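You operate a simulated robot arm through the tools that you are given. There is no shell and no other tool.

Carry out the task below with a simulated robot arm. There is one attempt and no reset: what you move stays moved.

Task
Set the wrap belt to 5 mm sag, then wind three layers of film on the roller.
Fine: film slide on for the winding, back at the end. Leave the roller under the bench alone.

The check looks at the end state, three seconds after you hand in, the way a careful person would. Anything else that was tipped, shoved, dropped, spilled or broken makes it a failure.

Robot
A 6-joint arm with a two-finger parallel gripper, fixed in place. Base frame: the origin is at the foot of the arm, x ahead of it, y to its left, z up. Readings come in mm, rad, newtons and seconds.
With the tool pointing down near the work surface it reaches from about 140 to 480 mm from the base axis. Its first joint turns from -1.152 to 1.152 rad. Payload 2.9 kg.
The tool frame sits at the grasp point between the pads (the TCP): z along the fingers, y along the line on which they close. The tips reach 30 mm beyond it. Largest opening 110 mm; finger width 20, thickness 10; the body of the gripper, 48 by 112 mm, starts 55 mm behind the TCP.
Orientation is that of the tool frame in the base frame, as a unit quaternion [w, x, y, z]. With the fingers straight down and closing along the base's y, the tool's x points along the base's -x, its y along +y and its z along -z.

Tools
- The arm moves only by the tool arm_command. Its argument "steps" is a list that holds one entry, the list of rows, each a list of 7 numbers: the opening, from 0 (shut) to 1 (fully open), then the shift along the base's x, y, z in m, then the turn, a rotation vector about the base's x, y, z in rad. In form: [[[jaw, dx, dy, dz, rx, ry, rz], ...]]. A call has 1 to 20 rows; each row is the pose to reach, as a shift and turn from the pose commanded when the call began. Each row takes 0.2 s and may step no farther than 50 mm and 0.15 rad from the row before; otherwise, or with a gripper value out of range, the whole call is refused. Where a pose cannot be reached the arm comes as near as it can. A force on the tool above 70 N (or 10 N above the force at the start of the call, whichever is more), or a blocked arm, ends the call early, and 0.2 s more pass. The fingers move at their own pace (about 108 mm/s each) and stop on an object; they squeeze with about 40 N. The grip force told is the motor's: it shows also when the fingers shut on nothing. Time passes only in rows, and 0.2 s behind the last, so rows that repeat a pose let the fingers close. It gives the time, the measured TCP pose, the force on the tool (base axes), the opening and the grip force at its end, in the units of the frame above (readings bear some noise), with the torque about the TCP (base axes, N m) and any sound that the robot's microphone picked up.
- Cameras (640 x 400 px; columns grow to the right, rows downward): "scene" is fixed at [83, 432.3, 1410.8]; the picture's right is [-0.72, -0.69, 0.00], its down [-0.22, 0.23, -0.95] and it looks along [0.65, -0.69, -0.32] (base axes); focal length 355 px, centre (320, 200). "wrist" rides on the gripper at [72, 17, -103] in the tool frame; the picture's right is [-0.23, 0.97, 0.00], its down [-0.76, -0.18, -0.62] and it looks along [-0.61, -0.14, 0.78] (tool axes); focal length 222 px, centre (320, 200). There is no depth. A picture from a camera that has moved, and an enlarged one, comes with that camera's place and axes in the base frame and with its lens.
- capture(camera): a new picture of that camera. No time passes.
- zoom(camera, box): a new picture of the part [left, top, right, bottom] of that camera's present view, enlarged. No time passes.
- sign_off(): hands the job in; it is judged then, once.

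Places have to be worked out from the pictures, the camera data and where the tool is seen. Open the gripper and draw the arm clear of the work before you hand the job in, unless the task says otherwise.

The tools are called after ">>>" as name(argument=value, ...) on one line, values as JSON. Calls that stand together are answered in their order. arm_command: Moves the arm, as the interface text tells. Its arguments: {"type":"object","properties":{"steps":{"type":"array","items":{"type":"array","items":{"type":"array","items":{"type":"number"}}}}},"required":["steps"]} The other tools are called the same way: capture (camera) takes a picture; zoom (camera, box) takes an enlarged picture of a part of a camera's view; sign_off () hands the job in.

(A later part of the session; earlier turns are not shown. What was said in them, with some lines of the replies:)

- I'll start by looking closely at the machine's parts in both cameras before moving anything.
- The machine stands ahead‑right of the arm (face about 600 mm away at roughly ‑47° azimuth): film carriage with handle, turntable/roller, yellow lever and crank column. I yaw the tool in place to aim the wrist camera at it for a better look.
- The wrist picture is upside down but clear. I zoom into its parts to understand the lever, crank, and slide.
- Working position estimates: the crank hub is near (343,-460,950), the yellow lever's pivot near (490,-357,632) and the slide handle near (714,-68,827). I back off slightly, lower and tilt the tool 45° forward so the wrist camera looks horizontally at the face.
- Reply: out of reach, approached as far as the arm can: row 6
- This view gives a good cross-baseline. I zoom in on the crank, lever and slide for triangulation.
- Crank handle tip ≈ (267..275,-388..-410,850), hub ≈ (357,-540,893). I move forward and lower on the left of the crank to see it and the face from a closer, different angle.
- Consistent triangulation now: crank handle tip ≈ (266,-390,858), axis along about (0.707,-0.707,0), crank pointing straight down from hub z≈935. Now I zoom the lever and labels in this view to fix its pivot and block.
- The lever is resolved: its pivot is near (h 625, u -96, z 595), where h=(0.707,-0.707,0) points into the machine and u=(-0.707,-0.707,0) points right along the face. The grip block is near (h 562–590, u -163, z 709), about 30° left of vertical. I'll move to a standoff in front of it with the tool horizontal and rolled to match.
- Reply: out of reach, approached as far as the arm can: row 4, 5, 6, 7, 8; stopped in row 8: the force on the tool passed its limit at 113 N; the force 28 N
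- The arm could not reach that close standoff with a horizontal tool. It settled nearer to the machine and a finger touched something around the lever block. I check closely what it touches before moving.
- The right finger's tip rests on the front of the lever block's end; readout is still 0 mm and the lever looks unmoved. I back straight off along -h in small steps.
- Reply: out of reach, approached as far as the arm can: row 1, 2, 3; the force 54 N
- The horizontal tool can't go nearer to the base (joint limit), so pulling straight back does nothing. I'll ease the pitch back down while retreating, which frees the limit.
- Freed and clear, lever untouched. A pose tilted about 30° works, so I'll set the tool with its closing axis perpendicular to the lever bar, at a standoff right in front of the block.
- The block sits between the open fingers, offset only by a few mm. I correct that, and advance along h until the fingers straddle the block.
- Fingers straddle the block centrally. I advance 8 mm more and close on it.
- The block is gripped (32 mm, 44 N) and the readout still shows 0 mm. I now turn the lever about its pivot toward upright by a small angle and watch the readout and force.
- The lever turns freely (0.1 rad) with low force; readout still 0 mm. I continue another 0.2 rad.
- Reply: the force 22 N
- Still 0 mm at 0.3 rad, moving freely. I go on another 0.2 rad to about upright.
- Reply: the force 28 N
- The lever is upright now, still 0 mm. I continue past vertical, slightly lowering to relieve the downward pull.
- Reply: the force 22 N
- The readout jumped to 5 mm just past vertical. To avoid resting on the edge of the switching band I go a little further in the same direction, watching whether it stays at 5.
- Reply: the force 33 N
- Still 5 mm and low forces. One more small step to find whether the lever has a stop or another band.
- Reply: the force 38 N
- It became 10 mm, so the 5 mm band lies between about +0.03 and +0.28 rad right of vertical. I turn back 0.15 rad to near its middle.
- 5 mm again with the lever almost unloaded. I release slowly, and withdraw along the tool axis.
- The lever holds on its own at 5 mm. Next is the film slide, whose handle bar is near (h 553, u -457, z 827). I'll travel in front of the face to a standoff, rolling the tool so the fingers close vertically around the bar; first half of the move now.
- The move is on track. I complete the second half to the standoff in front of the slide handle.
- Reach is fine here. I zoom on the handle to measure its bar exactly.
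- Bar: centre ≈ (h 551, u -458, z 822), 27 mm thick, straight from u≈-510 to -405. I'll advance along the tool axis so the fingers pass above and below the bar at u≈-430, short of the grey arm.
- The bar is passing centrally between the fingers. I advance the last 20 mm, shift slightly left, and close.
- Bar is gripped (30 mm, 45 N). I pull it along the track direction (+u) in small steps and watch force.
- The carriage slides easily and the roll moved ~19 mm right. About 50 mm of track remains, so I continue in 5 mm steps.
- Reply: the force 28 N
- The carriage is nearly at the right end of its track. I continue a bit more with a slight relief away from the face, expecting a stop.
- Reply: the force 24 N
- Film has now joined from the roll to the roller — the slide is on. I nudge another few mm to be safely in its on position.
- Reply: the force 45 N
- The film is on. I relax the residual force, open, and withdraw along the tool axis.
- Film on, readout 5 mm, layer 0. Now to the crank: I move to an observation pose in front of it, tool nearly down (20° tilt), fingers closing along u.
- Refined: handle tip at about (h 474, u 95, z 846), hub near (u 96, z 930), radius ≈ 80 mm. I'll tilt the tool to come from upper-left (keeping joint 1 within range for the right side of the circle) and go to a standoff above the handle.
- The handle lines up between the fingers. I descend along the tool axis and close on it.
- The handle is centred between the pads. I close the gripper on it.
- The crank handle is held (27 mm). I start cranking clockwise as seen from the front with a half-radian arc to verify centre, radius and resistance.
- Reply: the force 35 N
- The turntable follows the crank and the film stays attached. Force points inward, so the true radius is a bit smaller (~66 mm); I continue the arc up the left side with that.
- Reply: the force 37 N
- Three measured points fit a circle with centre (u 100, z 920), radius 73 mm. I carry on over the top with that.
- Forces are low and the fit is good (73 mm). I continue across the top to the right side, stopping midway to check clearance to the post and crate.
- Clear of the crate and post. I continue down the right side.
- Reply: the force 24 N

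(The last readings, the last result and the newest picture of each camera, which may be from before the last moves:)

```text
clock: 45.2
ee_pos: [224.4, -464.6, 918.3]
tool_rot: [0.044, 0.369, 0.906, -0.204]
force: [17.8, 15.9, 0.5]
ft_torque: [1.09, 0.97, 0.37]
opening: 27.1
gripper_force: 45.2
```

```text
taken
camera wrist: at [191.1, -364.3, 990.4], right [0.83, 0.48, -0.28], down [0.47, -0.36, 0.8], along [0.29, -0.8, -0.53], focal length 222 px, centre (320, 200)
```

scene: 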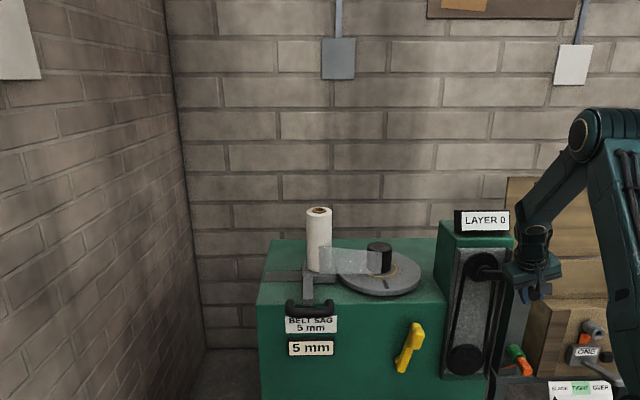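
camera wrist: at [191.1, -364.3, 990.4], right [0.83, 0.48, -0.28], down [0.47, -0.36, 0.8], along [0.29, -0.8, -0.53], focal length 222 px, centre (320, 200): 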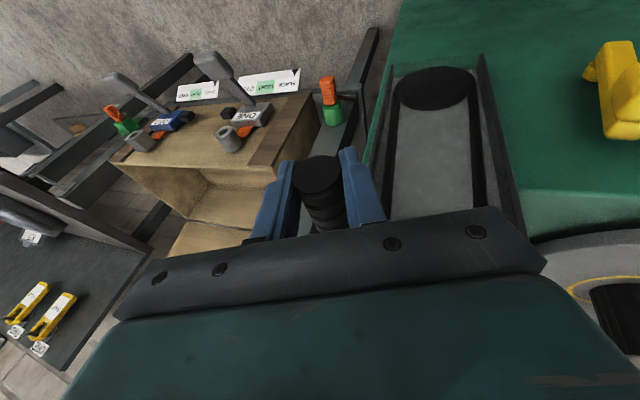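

The full circle is reachable; refined centre (u 98.4, z 918.8), radius 71.8. I complete the first turn through the bottom.

>>> arm_command(steps=[[[0.05, 0.0019, 0.0019, -0.0093, 0, 0, 0], [0.05, 0.003, 0.003, -0.0178, 0, 0, 0], [0.05, 0.0047, 0.0047, -0.0261, 0, 0, 0], [0.05, 0.0071, 0.0071, -0.034, 0, 0, 0], [0.05, 0.0101, 0.0101, -0.0414, 0, 0, 0], [0.05, 0.0138, 0.0138, -0.0483, 0, 0, 0], [0.05, 0.018, 0.018, -0.0545, 0, 0, 0], [0.05, 0.0228, 0.0228, -0.0599, 0, 0, 0], [0.05, 0.0279, 0.0279, -0.0645, 0, 0, 0], [0.05, 0.0334, 0.0334, -0.0682, 0, 0, 0], [0.05, 0.0392, 0.0392, -0.0709, 0, 0, 0], [0.05, 0.0452, 0.0452, -0.0727, 0, 0, 0], [0.05, 0.0512, 0.0512, -0.0734, 0, 0, 0], [0.05, 0.0573, 0.0573, -0.0731, 0, 0, 0], [0.05, 0.0633, 0.0633, -0.0717, 0, 0, 0]]])

>>> capture(camera="scene")

>>> capture(camera="wrist")

```text
clock: 48.4
ee_pos: [285.5, -402.5, 848.1]
tool_rot: [0.043, 0.371, 0.904, -0.208]
force: [-6.0, -4.7, 26.9]
ft_torque: [-0.14, -0.07, 0.72]
opening: 27.7
gripper_force: 45.6
```

```text
taken
```

scene: 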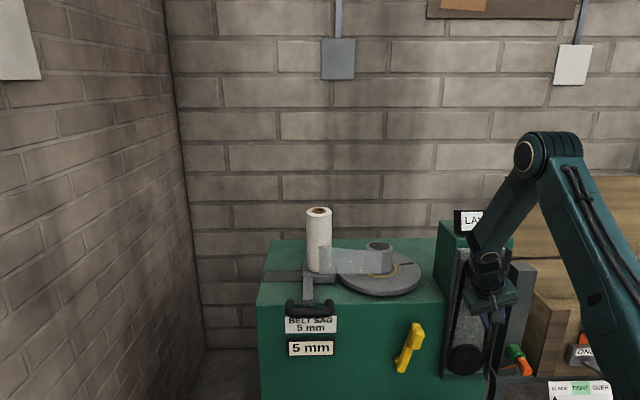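

```text
taken
camera wrist: at [253.4, -302.2, 920.5], right [0.83, 0.47, -0.28], down [0.47, -0.36, 0.8], along [0.28, -0.81, -0.52], focal length 222 px, centre (320, 200)
```

wrist: 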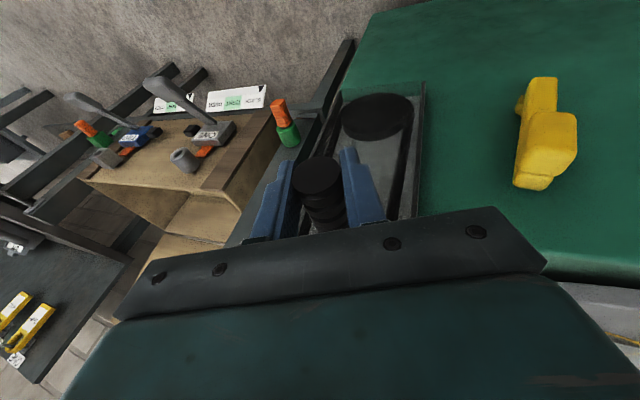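

The roller now carries film; the counter is hidden by the arm. I start the second turn's first half with the refined circle, which will also uncover the display.

>>> arm_command(steps=[[[0.05, 0.0075, 0.0075, 0.0044, 0, 0, 0], [0.05, 0.0146, 0.0146, 0.0093, 0, 0, 0], [0.05, 0.0211, 0.0211, 0.0157, 0, 0, 0], [0.05, 0.0268, 0.0268, 0.0235, 0, 0, 0], [0.05, 0.0316, 0.0316, 0.0324, 0, 0, 0], [0.05, 0.0353, 0.0353, 0.0423, 0, 0, 0], [0.05, 0.0379, 0.0379, 0.0528, 0, 0, 0], [0.05, 0.0393, 0.0393, 0.0638, 0, 0, 0], [0.05, 0.0395, 0.0395, 0.075, 0, 0, 0], [0.05, 0.0383, 0.0383, 0.0861, 0, 0, 0], [0.05, 0.0361, 0.0361, 0.0968, 0, 0, 0], [0.05, 0.0326, 0.0326, 0.1069, 0, 0, 0], [0.05, 0.0281, 0.0281, 0.116, 0, 0, 0], [0.05, 0.0226, 0.0226, 0.1241, 0, 0, 0], [0.05, 0.0163, 0.0163, 0.1308, 0, 0, 0], [0.05, 0.0093, 0.0093, 0.1361, 0, 0, 0], [0.05, 0.0018, 0.0018, 0.1398, 0, 0, 0], [0.05, -0.0059, -0.0059, 0.1418, 0, 0, 0], [0.05, -0.0139, -0.0139, 0.142, 0, 0, 0], [0.05, -0.0216, -0.0216, 0.1405, 0, 0, 0]]])

>>> zoom(camera="scene", box=[270, 190, 550, 390])

>>> capture(camera="wrist")

```text
clock: 52.6
ee_pos: [262.2, -426.2, 988.0]
tool_rot: [0.045, 0.374, 0.902, -0.21]
force: [-15.8, -0.8, 33.6]
ft_torque: [0.17, 0.31, 0.41]
opening: 27.5
gripper_force: 45.2
```

```text
2.00 times, centred on (410, 290) of scene
camera zoom: at [82.3, 432.7, 1410.7], right [-0.72, -0.69, 0.0], down [-0.22, 0.23, -0.95], along [0.65, -0.69, -0.32], focal length 710 px, centre (140, 20)
```

zoom: 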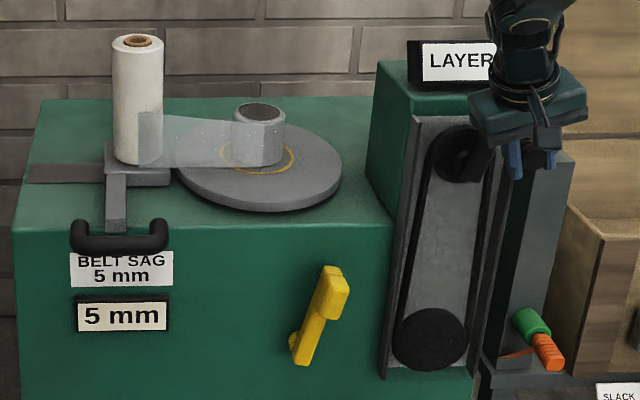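

```text
taken
camera wrist: at [230.8, -324.5, 1059.9], right [0.84, 0.47, -0.28], down [0.47, -0.35, 0.81], along [0.28, -0.81, -0.52], focal length 222 px, centre (320, 200)
```

wrist: 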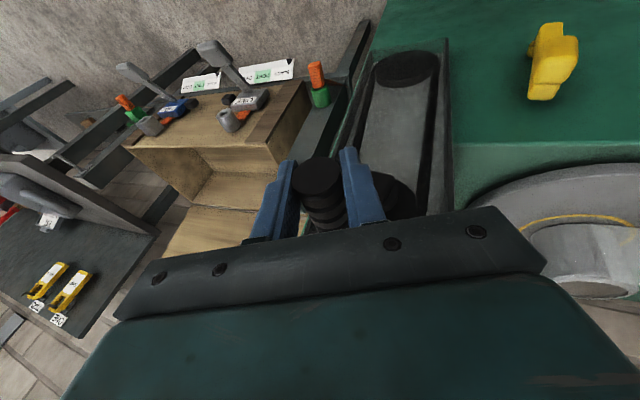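

The roller shows a full film wrap. I continue down the right side, stopping where the layer display becomes visible.

>>> arm_command(steps=[[[0.05, -0.007, -0.007, -0.0016, 0, 0, 0], [0.05, -0.0141, -0.0141, -0.0065, 0, 0, 0], [0.05, -0.0206, -0.0206, -0.0129, 0, 0, 0], [0.05, -0.0264, -0.0264, -0.0207, 0, 0, 0], [0.05, -0.0312, -0.0312, -0.0296, 0, 0, 0], [0.05, -0.0349, -0.0349, -0.0395, 0, 0, 0], [0.05, -0.0375, -0.0375, -0.0501, 0, 0, 0], [0.05, -0.0389, -0.0389, -0.0611, 0, 0, 0], [0.05, -0.0391, -0.0391, -0.0723, 0, 0, 0]]])

>>> zoom(camera="scene", box=[270, 190, 550, 390])

```text
clock: 54.6
ee_pos: [223.0, -465.7, 914.9]
tool_rot: [0.042, 0.371, 0.904, -0.209]
force: [-7.2, -35.2, -4.1]
ft_torque: [0.59, 0.68, 0.42]
opening: 27.3
gripper_force: 45.0
```

```text
2.00 times, centred on (410, 290) of scene
camera zoom: at [82.8, 431.3, 1411.2], right [-0.72, -0.69, 0.0], down [-0.22, 0.23, -0.95], along [0.65, -0.69, -0.32], focal length 710 px, centre (140, 20)
```

zoom: 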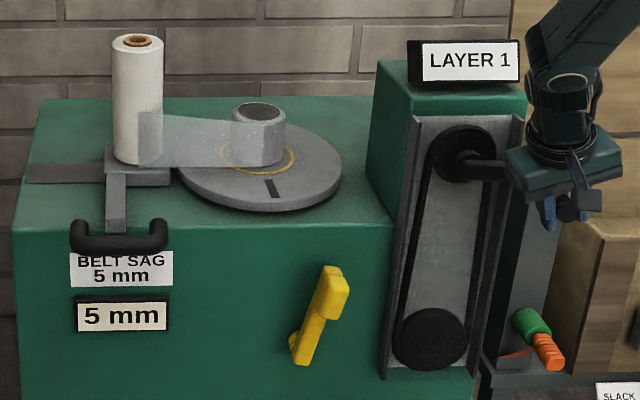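

LAYER 1 after 1.75 turns, so each full turn adds a layer in this direction. I continue through the bottom and up the left side.

>>> arm_command(steps=[[[0.05, 0.0006, 0.0006, -0.0116, 0, 0, 0], [0.05, 0.0029, 0.0029, -0.0224, 0, 0, 0], [0.05, 0.0064, 0.0064, -0.0325, 0, 0, 0], [0.05, 0.0109, 0.0109, -0.0417, 0, 0, 0], [0.05, 0.0163, 0.0163, -0.0498, 0, 0, 0], [0.05, 0.0226, 0.0226, -0.0565, 0, 0, 0], [0.05, 0.0296, 0.0296, -0.0619, 0, 0, 0], [0.05, 0.0371, 0.0371, -0.0655, 0, 0, 0], [0.05, 0.0449, 0.0449, -0.0675, 0, 0, 0], [0.05, 0.0529, 0.0529, -0.0678, 0, 0, 0], [0.05, 0.0607, 0.0607, -0.0663, 0, 0, 0], [0.05, 0.0683, 0.0683, -0.063, 0, 0, 0], [0.05, 0.0754, 0.0754, -0.0582, 0, 0, 0], [0.05, 0.082, 0.082, -0.0518, 0, 0, 0], [0.05, 0.0877, 0.0877, -0.044, 0, 0, 0], [0.05, 0.0925, 0.0925, -0.0351, 0, 0, 0], [0.05, 0.0962, 0.0962, -0.0253, 0, 0, 0], [0.05, 0.0989, 0.0989, -0.0147, 0, 0, 0], [0.05, 0.1003, 0.1003, -0.0036, 0, 0, 0], [0.05, 0.1005, 0.1005, 0.0076, 0, 0, 0]]])

>>> zoom(camera="scene", box=[270, 190, 550, 390])

>>> capture(camera="wrist")

```text
clock: 58.8
ee_pos: [325.7, -363.1, 922.3]
tool_rot: [0.044, 0.372, 0.904, -0.207]
force: [-6.9, -4.3, -2.7]
ft_torque: [0.47, 0.51, 0.3]
opening: 27.3
gripper_force: 44.5
```

```text
2.00 times, centred on (410, 290) of scene
camera zoom: at [82.8, 432.2, 1410.9], right [-0.72, -0.69, 0.0], down [-0.22, 0.23, -0.95], along [0.65, -0.69, -0.32], focal length 710 px, centre (140, 20)
```

zoom: 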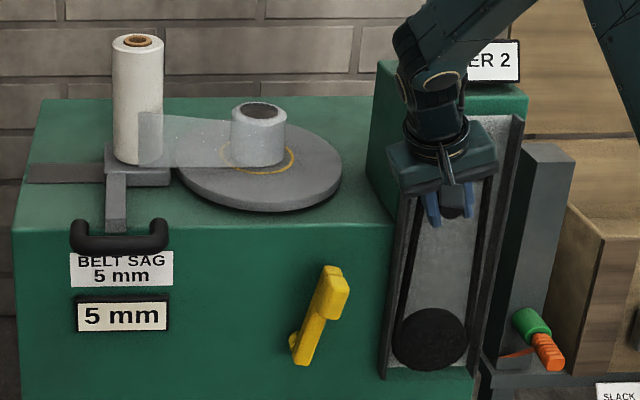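

```text
taken
camera wrist: at [293.1, -261.8, 994.6], right [0.84, 0.47, -0.28], down [0.47, -0.36, 0.81], along [0.28, -0.81, -0.52], focal length 222 px, centre (320, 200)
```

wrist: 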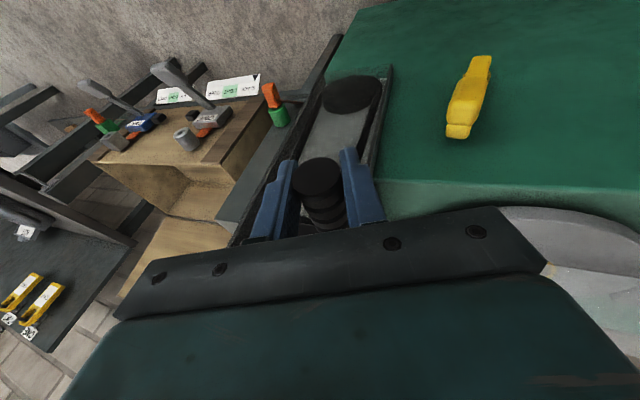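

LAYER 2 at 2.25 turns, forces small. I continue the third turn over the top and down the right side.

>>> arm_command(steps=[[[0.05, -0.0011, -0.0011, 0.0111, 0, 0, 0], [0.05, -0.0033, -0.0033, 0.0219, 0, 0, 0], [0.05, -0.0068, -0.0068, 0.032, 0, 0, 0], [0.05, -0.0113, -0.0113, 0.0412, 0, 0, 0], [0.05, -0.0168, -0.0168, 0.0493, 0, 0, 0], [0.05, -0.0231, -0.0231, 0.0561, 0, 0, 0], [0.05, -0.0301, -0.0301, 0.0614, 0, 0, 0], [0.05, -0.0375, -0.0375, 0.0651, 0, 0, 0], [0.05, -0.0453, -0.0453, 0.0671, 0, 0, 0], [0.05, -0.0533, -0.0533, 0.0674, 0, 0, 0], [0.05, -0.0612, -0.0612, 0.0659, 0, 0, 0], [0.05, -0.0687, -0.0687, 0.0627, 0, 0, 0], [0.05, -0.0759, -0.0759, 0.0578, 0, 0, 0], [0.05, -0.0824, -0.0824, 0.0514, 0, 0, 0], [0.05, -0.0882, -0.0882, 0.0437, 0, 0, 0], [0.05, -0.093, -0.093, 0.0348, 0, 0, 0], [0.05, -0.0967, -0.0967, 0.0249, 0, 0, 0], [0.05, -0.0993, -0.0993, 0.0143, 0, 0, 0], [0.05, -0.1008, -0.1008, 0.0033, 0, 0, 0], [0.05, -0.101, -0.101, -0.0079, 0, 0, 0]]])

>>> zoom(camera="scene", box=[270, 190, 550, 390])

```text
clock: 63.0
ee_pos: [224.1, -465.1, 912.8]
tool_rot: [0.043, 0.371, 0.904, -0.207]
force: [-13.7, -14.1, -4.0]
ft_torque: [0.3, 0.39, 0.29]
opening: 27.4
gripper_force: 45.7
```

```text
2.00 times, centred on (410, 290) of scene
camera zoom: at [82.6, 431.9, 1411.0], right [-0.72, -0.69, 0.0], down [-0.22, 0.23, -0.95], along [0.65, -0.69, -0.32], focal length 710 px, centre (140, 20)
```

zoom: 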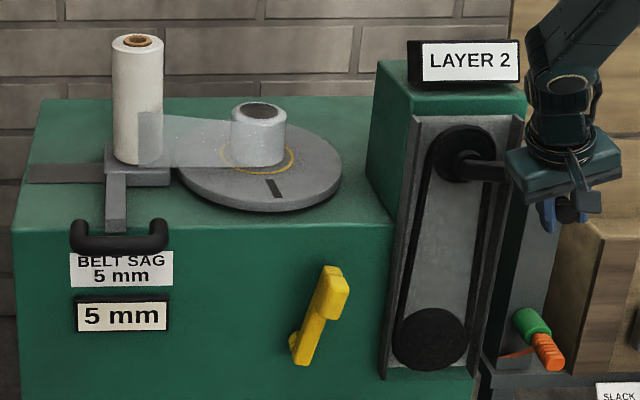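

LAYER 2 with a quarter turn to go. I bring the handle through the bottom and slightly past to complete the third turn.

>>> arm_command(steps=[[[0.05, 0.0011, 0.0011, -0.0113, 0, 0, 0], [0.05, 0.0034, 0.0034, -0.0221, 0, 0, 0], [0.05, 0.0069, 0.0069, -0.0322, 0, 0, 0], [0.05, 0.0114, 0.0114, -0.0414, 0, 0, 0], [0.05, 0.0168, 0.0168, -0.0495, 0, 0, 0], [0.05, 0.0231, 0.0231, -0.0562, 0, 0, 0], [0.05, 0.0301, 0.0301, -0.0616, 0, 0, 0], [0.05, 0.0376, 0.0376, -0.0652, 0, 0, 0], [0.05, 0.0454, 0.0454, -0.0672, 0, 0, 0], [0.05, 0.0534, 0.0534, -0.0675, 0, 0, 0], [0.05, 0.0612, 0.0612, -0.066, 0, 0, 0], [0.05, 0.0688, 0.0688, -0.0627, 0, 0, 0]]])

>>> capture(camera="scene")

>>> zoom(camera="scene", box=[270, 190, 550, 390])

```text
clock: 65.6
ee_pos: [293.8, -393.6, 851.8]
tool_rot: [0.043, 0.371, 0.904, -0.207]
force: [-5.6, 10.0, -6.6]
ft_torque: [-0.49, -0.51, 1.15]
opening: 27.0
gripper_force: 45.2
```

```text
taken
```

scene: 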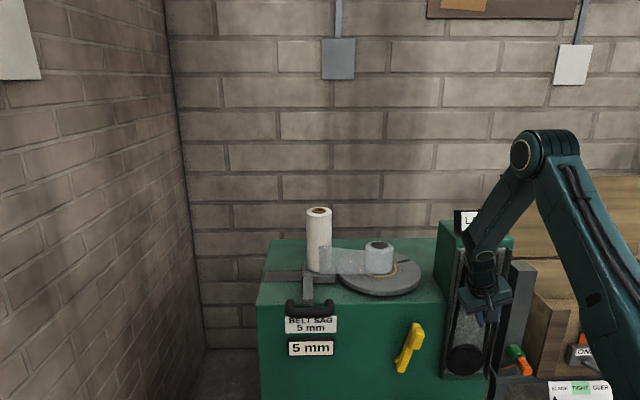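

```text
2.00 times, centred on (410, 290) of scene
camera zoom: at [82.8, 432.5, 1410.8], right [-0.72, -0.69, 0.0], down [-0.22, 0.23, -0.95], along [0.65, -0.69, -0.32], focal length 710 px, centre (140, 20)
```

zoom: 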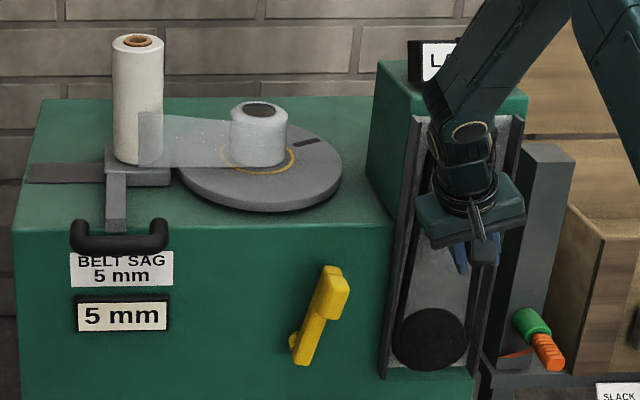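

The third turn is about 0.06 past complete, display hidden by the arm. I add two small rows for margin, then release and back away to read the counter.

>>> arm_command(steps=[[[0.05, 0.0071, 0.0071, 0.0048, 0, 0, 0], [0.05, 0.0137, 0.0137, 0.0112, 0, 0, 0], [0.05, 0.0137, 0.0137, 0.0112, 0, 0, 0]]])

>>> capture(camera="scene")

```text
clock: 66.4
ee_pos: [307.0, -380.0, 865.1]
tool_rot: [0.041, 0.37, 0.905, -0.206]
force: [-8.7, 9.8, -2.6]
ft_torque: [0.61, 0.61, 0.78]
opening: 27.1
gripper_force: 44.8
```

```text
taken
```

scene: 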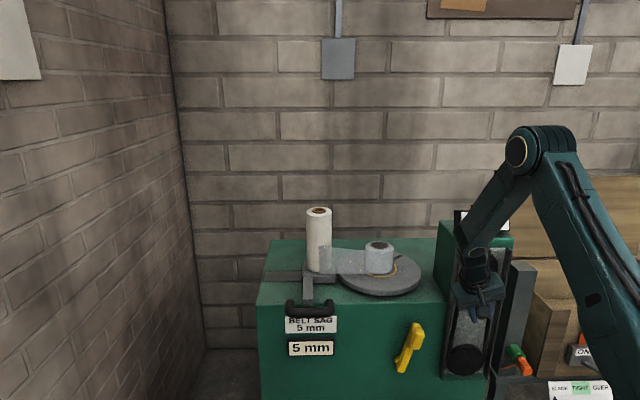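

Handle is at rest with low forces. I open and withdraw along the tool axis.

>>> arm_command(steps=[[[0.35, 0, 0, 0, 0, 0, 0], [0.5, 0, 0, 0, 0, 0, 0], [0.7, 0, 0, 0, 0, 0, 0], [0.7, 0.0015, 0.0081, 0.0182, 0, 0, 0], [0.7, 0.003, 0.0162, 0.0364, 0, 0, 0], [0.7, 0.0046, 0.0243, 0.0547, 0, 0, 0], [0.7, 0.0068, 0.0364, 0.082, 0, 0, 0]]])

>>> zoom(camera="scene", box=[270, 190, 550, 390])

>>> capture(camera="wrist")

```text
clock: 68.0
ee_pos: [316.7, -343.9, 944.7]
tool_rot: [0.042, 0.371, 0.904, -0.206]
force: [-0.4, -0.2, 0.3]
ft_torque: [-0.01, -0.02, 0.01]
opening: 76.9
gripper_force: 0.0
```

```text
2.00 times, centred on (410, 290) of scene
camera zoom: at [83.0, 432.3, 1410.8], right [-0.72, -0.69, 0.0], down [-0.22, 0.23, -0.95], along [0.65, -0.69, -0.32], focal length 710 px, centre (140, 20)
```

zoom: 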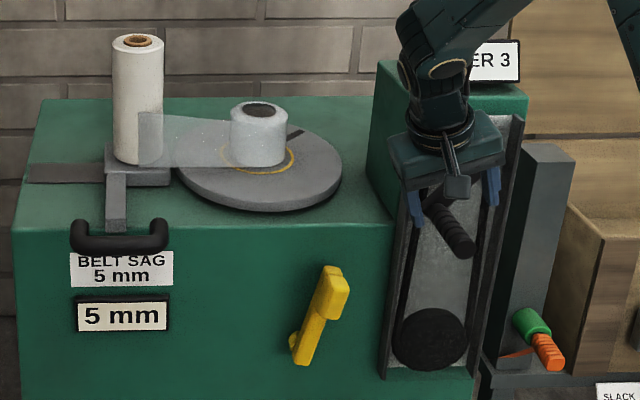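

```text
taken
camera wrist: at [284.2, -242.5, 1017.6], right [0.83, 0.47, -0.28], down [0.47, -0.36, 0.8], along [0.28, -0.8, -0.52], focal length 222 px, centre (320, 200)
```

wrist: 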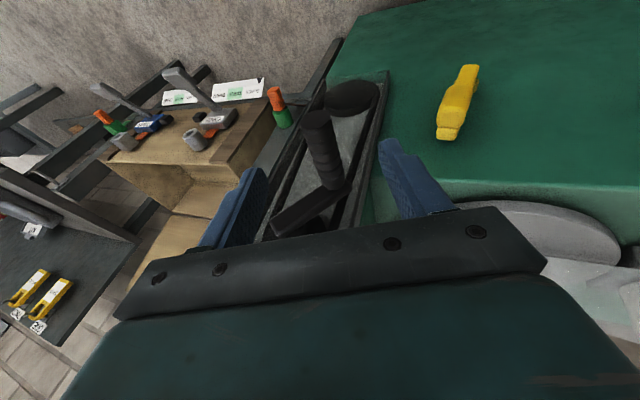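

LAYER 3, the crank stays put, belt still 5 mm. Now the slide back: I retrace my path, first to the observation pose.

>>> arm_command(steps=[[[0.7, -0.0143, 0.0093, 0.0247, 0.0423, -0.0798, 0.0142], [0.7, -0.0285, 0.0187, 0.0494, 0.0846, -0.1597, 0.0284], [0.7, -0.0428, 0.028, 0.074, 0.1268, -0.2395, 0.0425], [0.7, -0.057, 0.0373, 0.0987, 0.1691, -0.3193, 0.0567]]])

>>> zoom(camera="scene", box=[270, 190, 550, 390])

```text
clock: 69.0
ee_pos: [258.1, -308.0, 1043.4]
tool_rot: [0.16, 0.375, 0.911, -0.066]
force: [-0.4, 0.6, -0.1]
ft_torque: [0.03, 0.0, -0.02]
opening: 76.8
gripper_force: 0.0
```

```text
2.00 times, centred on (410, 290) of scene
camera zoom: at [82.9, 432.3, 1410.8], right [-0.72, -0.69, 0.0], down [-0.22, 0.23, -0.95], along [0.65, -0.69, -0.32], focal length 710 px, centre (140, 20)
```

zoom: 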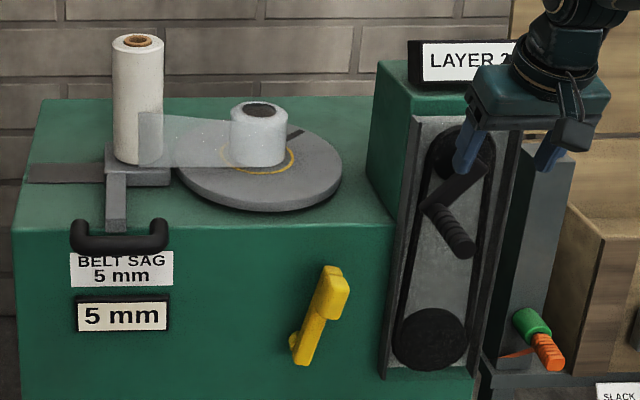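

The orientation matches the earlier pose exactly. I now reverse the travel to the handle standoff.

>>> arm_command(steps=[[[0.7, 0.0243, 0.0159, -0.016, 0.0518, -0.0928, -0.0578], [0.7, 0.0485, 0.0318, -0.032, 0.1037, -0.1856, -0.1157], [0.7, 0.0728, 0.0477, -0.048, 0.1555, -0.2784, -0.1735], [0.7, 0.097, 0.0636, -0.064, 0.2073, -0.3712, -0.2314], [0.7, 0.1213, 0.0795, -0.08, 0.2592, -0.464, -0.2892], [0.7, 0.1455, 0.0955, -0.096, 0.311, -0.5568, -0.3471], [0.7, 0.1698, 0.1114, -0.112, 0.3628, -0.6495, -0.4049], [0.7, 0.194, 0.1273, -0.128, 0.4147, -0.7423, -0.4627], [0.7, 0.2183, 0.1432, -0.144, 0.4665, -0.8351, -0.5206], [0.7, 0.2425, 0.1591, -0.16, 0.5183, -0.9279, -0.5784], [0.7, 0.2668, 0.175, -0.176, 0.5702, -1.0207, -0.6363], [0.7, 0.291, 0.1909, -0.192, 0.622, -1.1135, -0.6941]]])

>>> capture(camera="wrist")

>>> zoom(camera="scene", box=[245, 190, 545, 390])

```text
clock: 71.6
ee_pos: [549.8, -116.7, 851.5]
tool_rot: [0.455, 0.648, 0.5, 0.35]
force: [-0.2, 0.1, 0.1]
ft_torque: [0.01, 0.05, 0.03]
opening: 76.9
gripper_force: 0.0
```

```text
taken
camera wrist: at [480.2, -22.6, 902.6], right [0.26, -0.3, 0.92], down [-0.82, -0.57, 0.05], along [0.51, -0.76, -0.4], focal length 222 px, centre (320, 200)
```

wrist: 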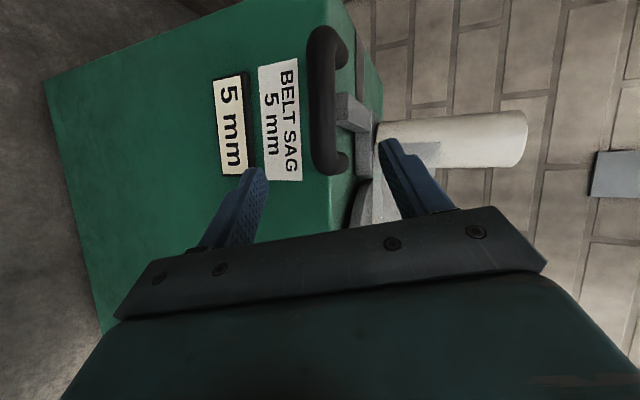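

```text
2.00 times, centred on (395, 290) of scene
camera zoom: at [83.0, 432.3, 1410.8], right [-0.72, -0.69, 0.0], down [-0.22, 0.23, -0.95], along [0.65, -0.69, -0.32], focal length 710 px, centre (170, 20)
```

zoom: 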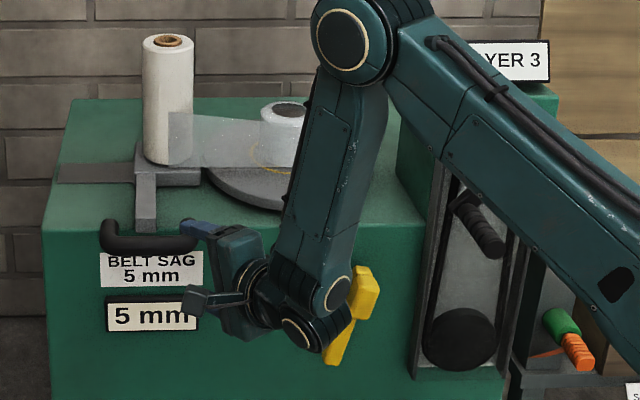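

Same standoff as before, everything unchanged. I advance onto the bar along the known line and close.

>>> arm_command(steps=[[[0.7, 0.0227, -0.0061, -0.0085, 0, 0, 0], [0.7, 0.0454, -0.0122, -0.0171, 0, 0, 0], [0.7, 0.068, -0.0182, -0.0256, 0, 0, 0], [0.7, 0.086, -0.023, -0.0324, 0, 0, 0], [0.5, 0.086, -0.023, -0.0324, 0, 0, 0], [0.35, 0.086, -0.023, -0.0324, 0, 0, 0], [0.2, 0.086, -0.023, -0.0324, 0, 0, 0], [0.05, 0.086, -0.023, -0.0324, 0, 0, 0]]])

>>> capture(camera="wrist")

```text
clock: 73.4
ee_pos: [637.8, -140.3, 820.0]
tool_rot: [0.457, 0.649, 0.497, 0.352]
force: [4.3, -2.7, 7.3]
ft_torque: [0.72, -0.91, -0.37]
opening: 29.5
gripper_force: 44.3
```

```text
taken
camera wrist: at [568.1, -46.2, 871.9], right [0.26, -0.31, 0.92], down [-0.82, -0.57, 0.04], along [0.51, -0.76, -0.4], focal length 222 px, centre (320, 200)
```

wrist: 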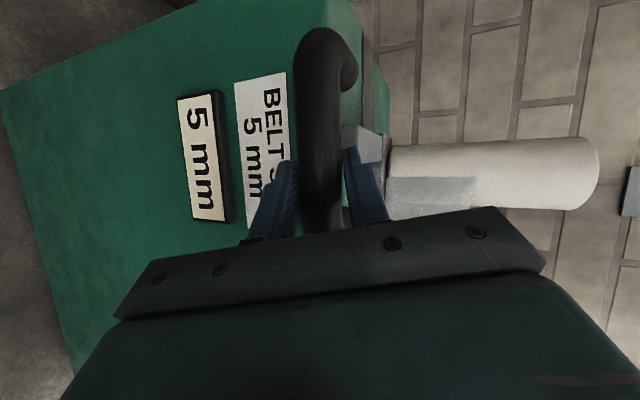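

Gripped. I slide the carriage back left ~89 mm to its original place.

>>> arm_command(steps=[[[0.05, 0.0045, 0.0045, 0, 0, 0, 0], [0.05, 0.0095, 0.0095, 0, 0, 0, 0], [0.05, 0.0145, 0.0145, 0, 0, 0, 0], [0.05, 0.0195, 0.0195, 0, 0, 0, 0], [0.05, 0.0245, 0.0245, 0, 0, 0, 0], [0.05, 0.0295, 0.0295, 0, 0, 0, 0], [0.05, 0.0345, 0.0345, 0, 0, 0, 0], [0.05, 0.0395, 0.0395, 0, 0, 0, 0], [0.05, 0.0445, 0.0445, 0, 0, 0, 0], [0.05, 0.0495, 0.0495, 0, 0, 0, 0], [0.05, 0.054, 0.054, 0, 0, 0, 0]]])

>>> capture(camera="scene")

>>> zoom(camera="scene", box=[240, 190, 440, 315])

```text
clock: 75.8
ee_pos: [688.8, -89.5, 820.0]
tool_rot: [0.457, 0.65, 0.497, 0.349]
force: [17.5, -24.2, 5.5]
ft_torque: [0.89, -1.12, -0.12]
opening: 29.6
gripper_force: 45.4
```

```text
taken
```

scene: 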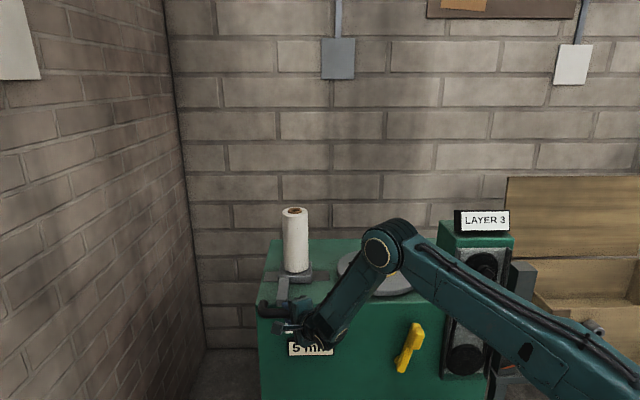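

```text
3.20 times, centred on (340, 252) of scene
camera zoom: at [83.2, 431.7, 1411.0], right [-0.72, -0.69, 0.0], down [-0.22, 0.23, -0.95], along [0.65, -0.69, -0.32], focal length 1136 px, centre (256, 32)
```

zoom: 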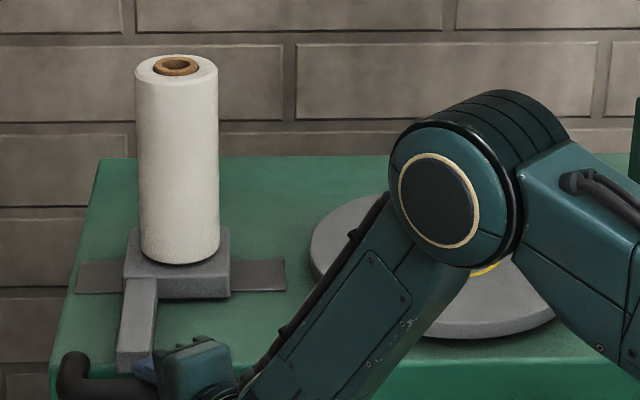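

The film has detached and the layer count stays 3. About 15 mm remains to the original position; I continue to it.

>>> arm_command(steps=[[[0.05, 0.004, 0.0016, 0, 0, 0, 0], [0.05, 0.007, 0.0046, 0, 0, 0, 0], [0.05, 0.0099, 0.0075, 0, 0, 0, 0], [0.05, 0.0125, 0.0101, 0, 0, 0, 0]]])

>>> zoom(camera="scene", box=[240, 190, 440, 315])

```text
clock: 76.8
ee_pos: [698.9, -79.1, 820.1]
tool_rot: [0.457, 0.649, 0.499, 0.347]
force: [-35.6, -15.6, 27.6]
ft_torque: [0.85, -1.12, -0.6]
opening: 29.8
gripper_force: 45.4
```

```text
3.20 times, centred on (340, 252) of scene
camera zoom: at [81.5, 432.0, 1411.0], right [-0.72, -0.69, 0.0], down [-0.22, 0.23, -0.95], along [0.65, -0.69, -0.32], focal length 1136 px, centre (256, 32)
```

zoom: 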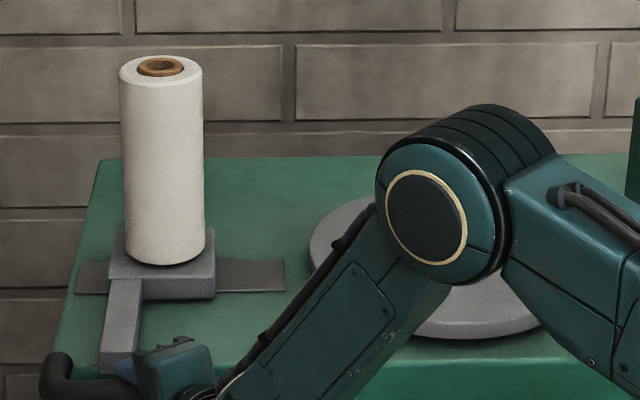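

The roll is back at its original position, against the end stop (force rising). I relax slightly, open and withdraw.

>>> arm_command(steps=[[[0.05, -0.002, -0.001, 0.001, 0, 0, 0], [0.4, -0.002, -0.001, 0.001, 0, 0, 0], [0.6, -0.002, -0.001, 0.001, 0, 0, 0], [0.7, -0.002, -0.001, 0.001, 0, 0, 0], [0.7, -0.0202, 0.0039, 0.0078, 0, 0, 0], [0.7, -0.0429, 0.01, 0.0163, 0, 0, 0], [0.7, -0.0656, 0.016, 0.0248, 0, 0, 0], [0.7, -0.0883, 0.0221, 0.0334, 0, 0, 0]]])

>>> capture(camera="scene")

>>> capture(camera="wrist")

```text
clock: 78.6
ee_pos: [610.9, -52.2, 851.4]
tool_rot: [0.455, 0.649, 0.499, 0.349]
force: [-0.7, -0.2, 0.4]
ft_torque: [0.02, 0.01, -0.01]
opening: 77.1
gripper_force: 0.1
```

```text
taken
```

scene: 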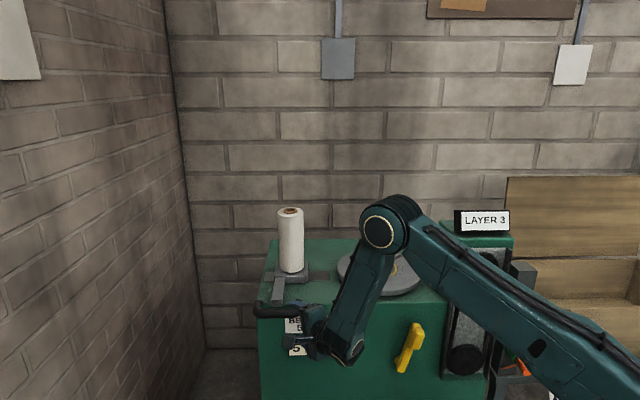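

```text
taken
camera wrist: at [542.1, 40.5, 903.3], right [0.26, -0.3, 0.92], down [-0.82, -0.57, 0.05], along [0.51, -0.76, -0.4], focal length 222 px, centre (320, 200)
```

wrist: 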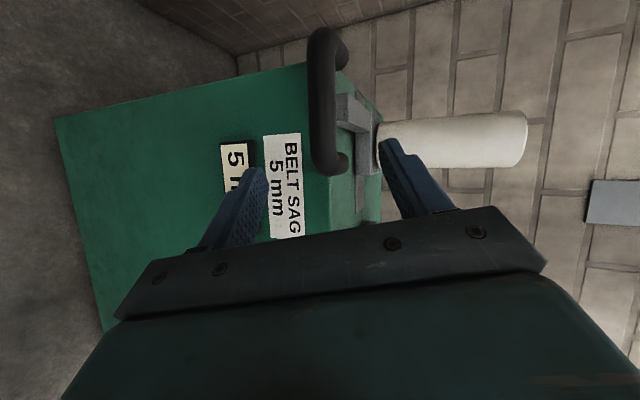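

Released and clear. I draw the arm away in front of the machine and upward along the known-safe route.

>>> arm_command(steps=[[[0.7, -0.025, -0.0181, 0.014, -0.0444, 0.0795, 0.0496], [0.7, -0.05, -0.0363, 0.028, -0.0889, 0.1591, 0.0992], [0.7, -0.075, -0.0544, 0.042, -0.1333, 0.2386, 0.1487], [0.7, -0.1, -0.0726, 0.056, -0.1777, 0.3181, 0.1983], [0.7, -0.125, -0.0907, 0.07, -0.2221, 0.3977, 0.2479], [0.7, -0.15, -0.1089, 0.084, -0.2666, 0.4772, 0.2975], [0.7, -0.175, -0.127, 0.098, -0.311, 0.5568, 0.347], [0.7, -0.2, -0.1451, 0.112, -0.3554, 0.6363, 0.3966], [0.7, -0.225, -0.1633, 0.126, -0.3999, 0.7158, 0.4462], [0.7, -0.25, -0.1814, 0.14, -0.4443, 0.7954, 0.4958], [0.7, -0.275, -0.1996, 0.154, -0.4887, 0.8749, 0.5454], [0.7, -0.3, -0.2177, 0.168, -0.5331, 0.9544, 0.5949], [0.7, -0.325, -0.2359, 0.182, -0.5776, 1.034, 0.6445], [0.7, -0.35, -0.254, 0.196, -0.622, 1.1135, 0.6941], [0.8, -0.35, -0.25, 0.235, -0.622, 1.1135, 0.6941], [0.9, -0.34, -0.245, 0.275, -0.622, 1.1135, 0.6941], [1, -0.33, -0.24, 0.31, -0.622, 1.1135, 0.6941]]])

>>> capture(camera="scene")

>>> zoom(camera="scene", box=[240, 190, 520, 390])

>>> capture(camera="wrist")

```text
clock: 82.2
ee_pos: [283.7, -291.4, 1164.3]
tool_rot: [0.161, 0.375, 0.91, -0.067]
force: [0.9, 0.4, 0.7]
ft_torque: [-0.01, 0.02, -0.03]
opening: 110.1
gripper_force: 0.1
```

```text
taken
```

scene: 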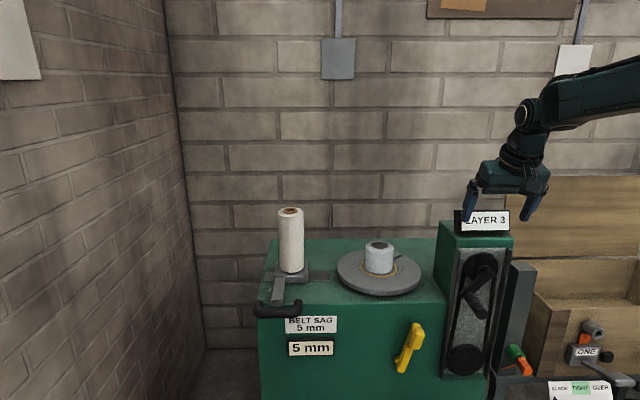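

```text
2.00 times, centred on (380, 290) of scene
camera zoom: at [82.9, 432.3, 1410.8], right [-0.72, -0.69, 0.0], down [-0.22, 0.23, -0.95], along [0.65, -0.69, -0.32], focal length 710 px, centre (200, 20)
```

zoom: 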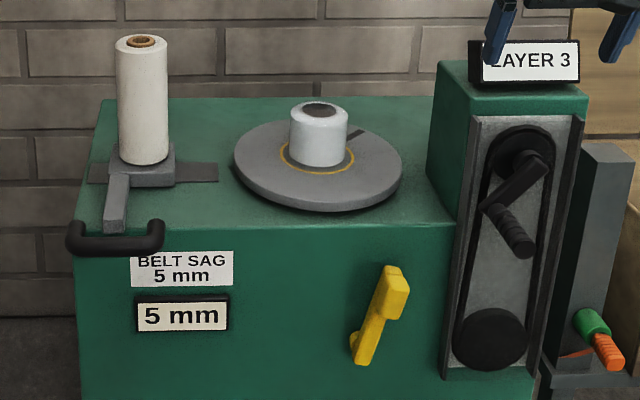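

```text
taken
camera wrist: at [223.1, -206.1, 1238.0], right [0.84, 0.54, 0.08], down [0.23, -0.48, 0.85], along [0.49, -0.69, -0.53], focal length 222 px, centre (320, 200)
```

wrist: 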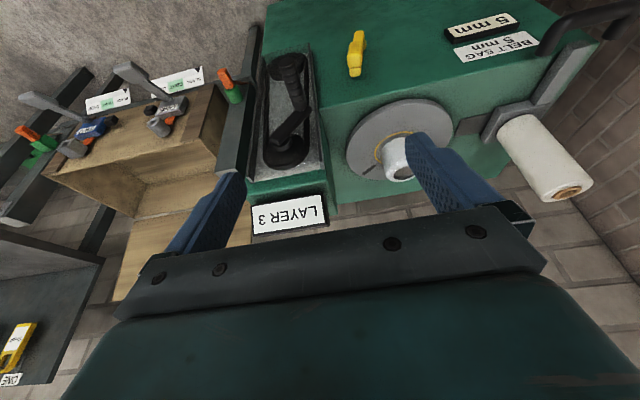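

The readouts show belt sag 5 mm and LAYER 3. The film slide is back at its start, the lever and crank are at rest, and the other equipment looks undisturbed. The gripper is open and the arm is clear of the machine, so I hand the job in.

>>> sign_off()

```text
The job is handed in.
```

The wrap belt is set to 5 mm sag and three layers of film are wound on the roller. I've handed the job in.

- **Belt sag:** The readout still shows 5 mm. While turning the lever I overshot once to 10 mm, then came back to about the middle of the 5 mm range. It stayed there once released.
- **Winding:** I slid the film on, cranked just over three full turns, and the counter reads LAYER 3. The last turn went about a tenth past complete.
- **Film slide:** It is back against its left stop, where it started, and the film has come away from the roller.
- **Other equipment:** I did not touch the roller under the bench or the strap tensioners. In the last pictures nothing else looked moved.
- **One unplanned contact:** On the first approach a finger pressed on the front of the yellow lever, peaking at about 113 N. The lever did not move and I saw no damage.

The gripper is open and the arm is clear of the machine.
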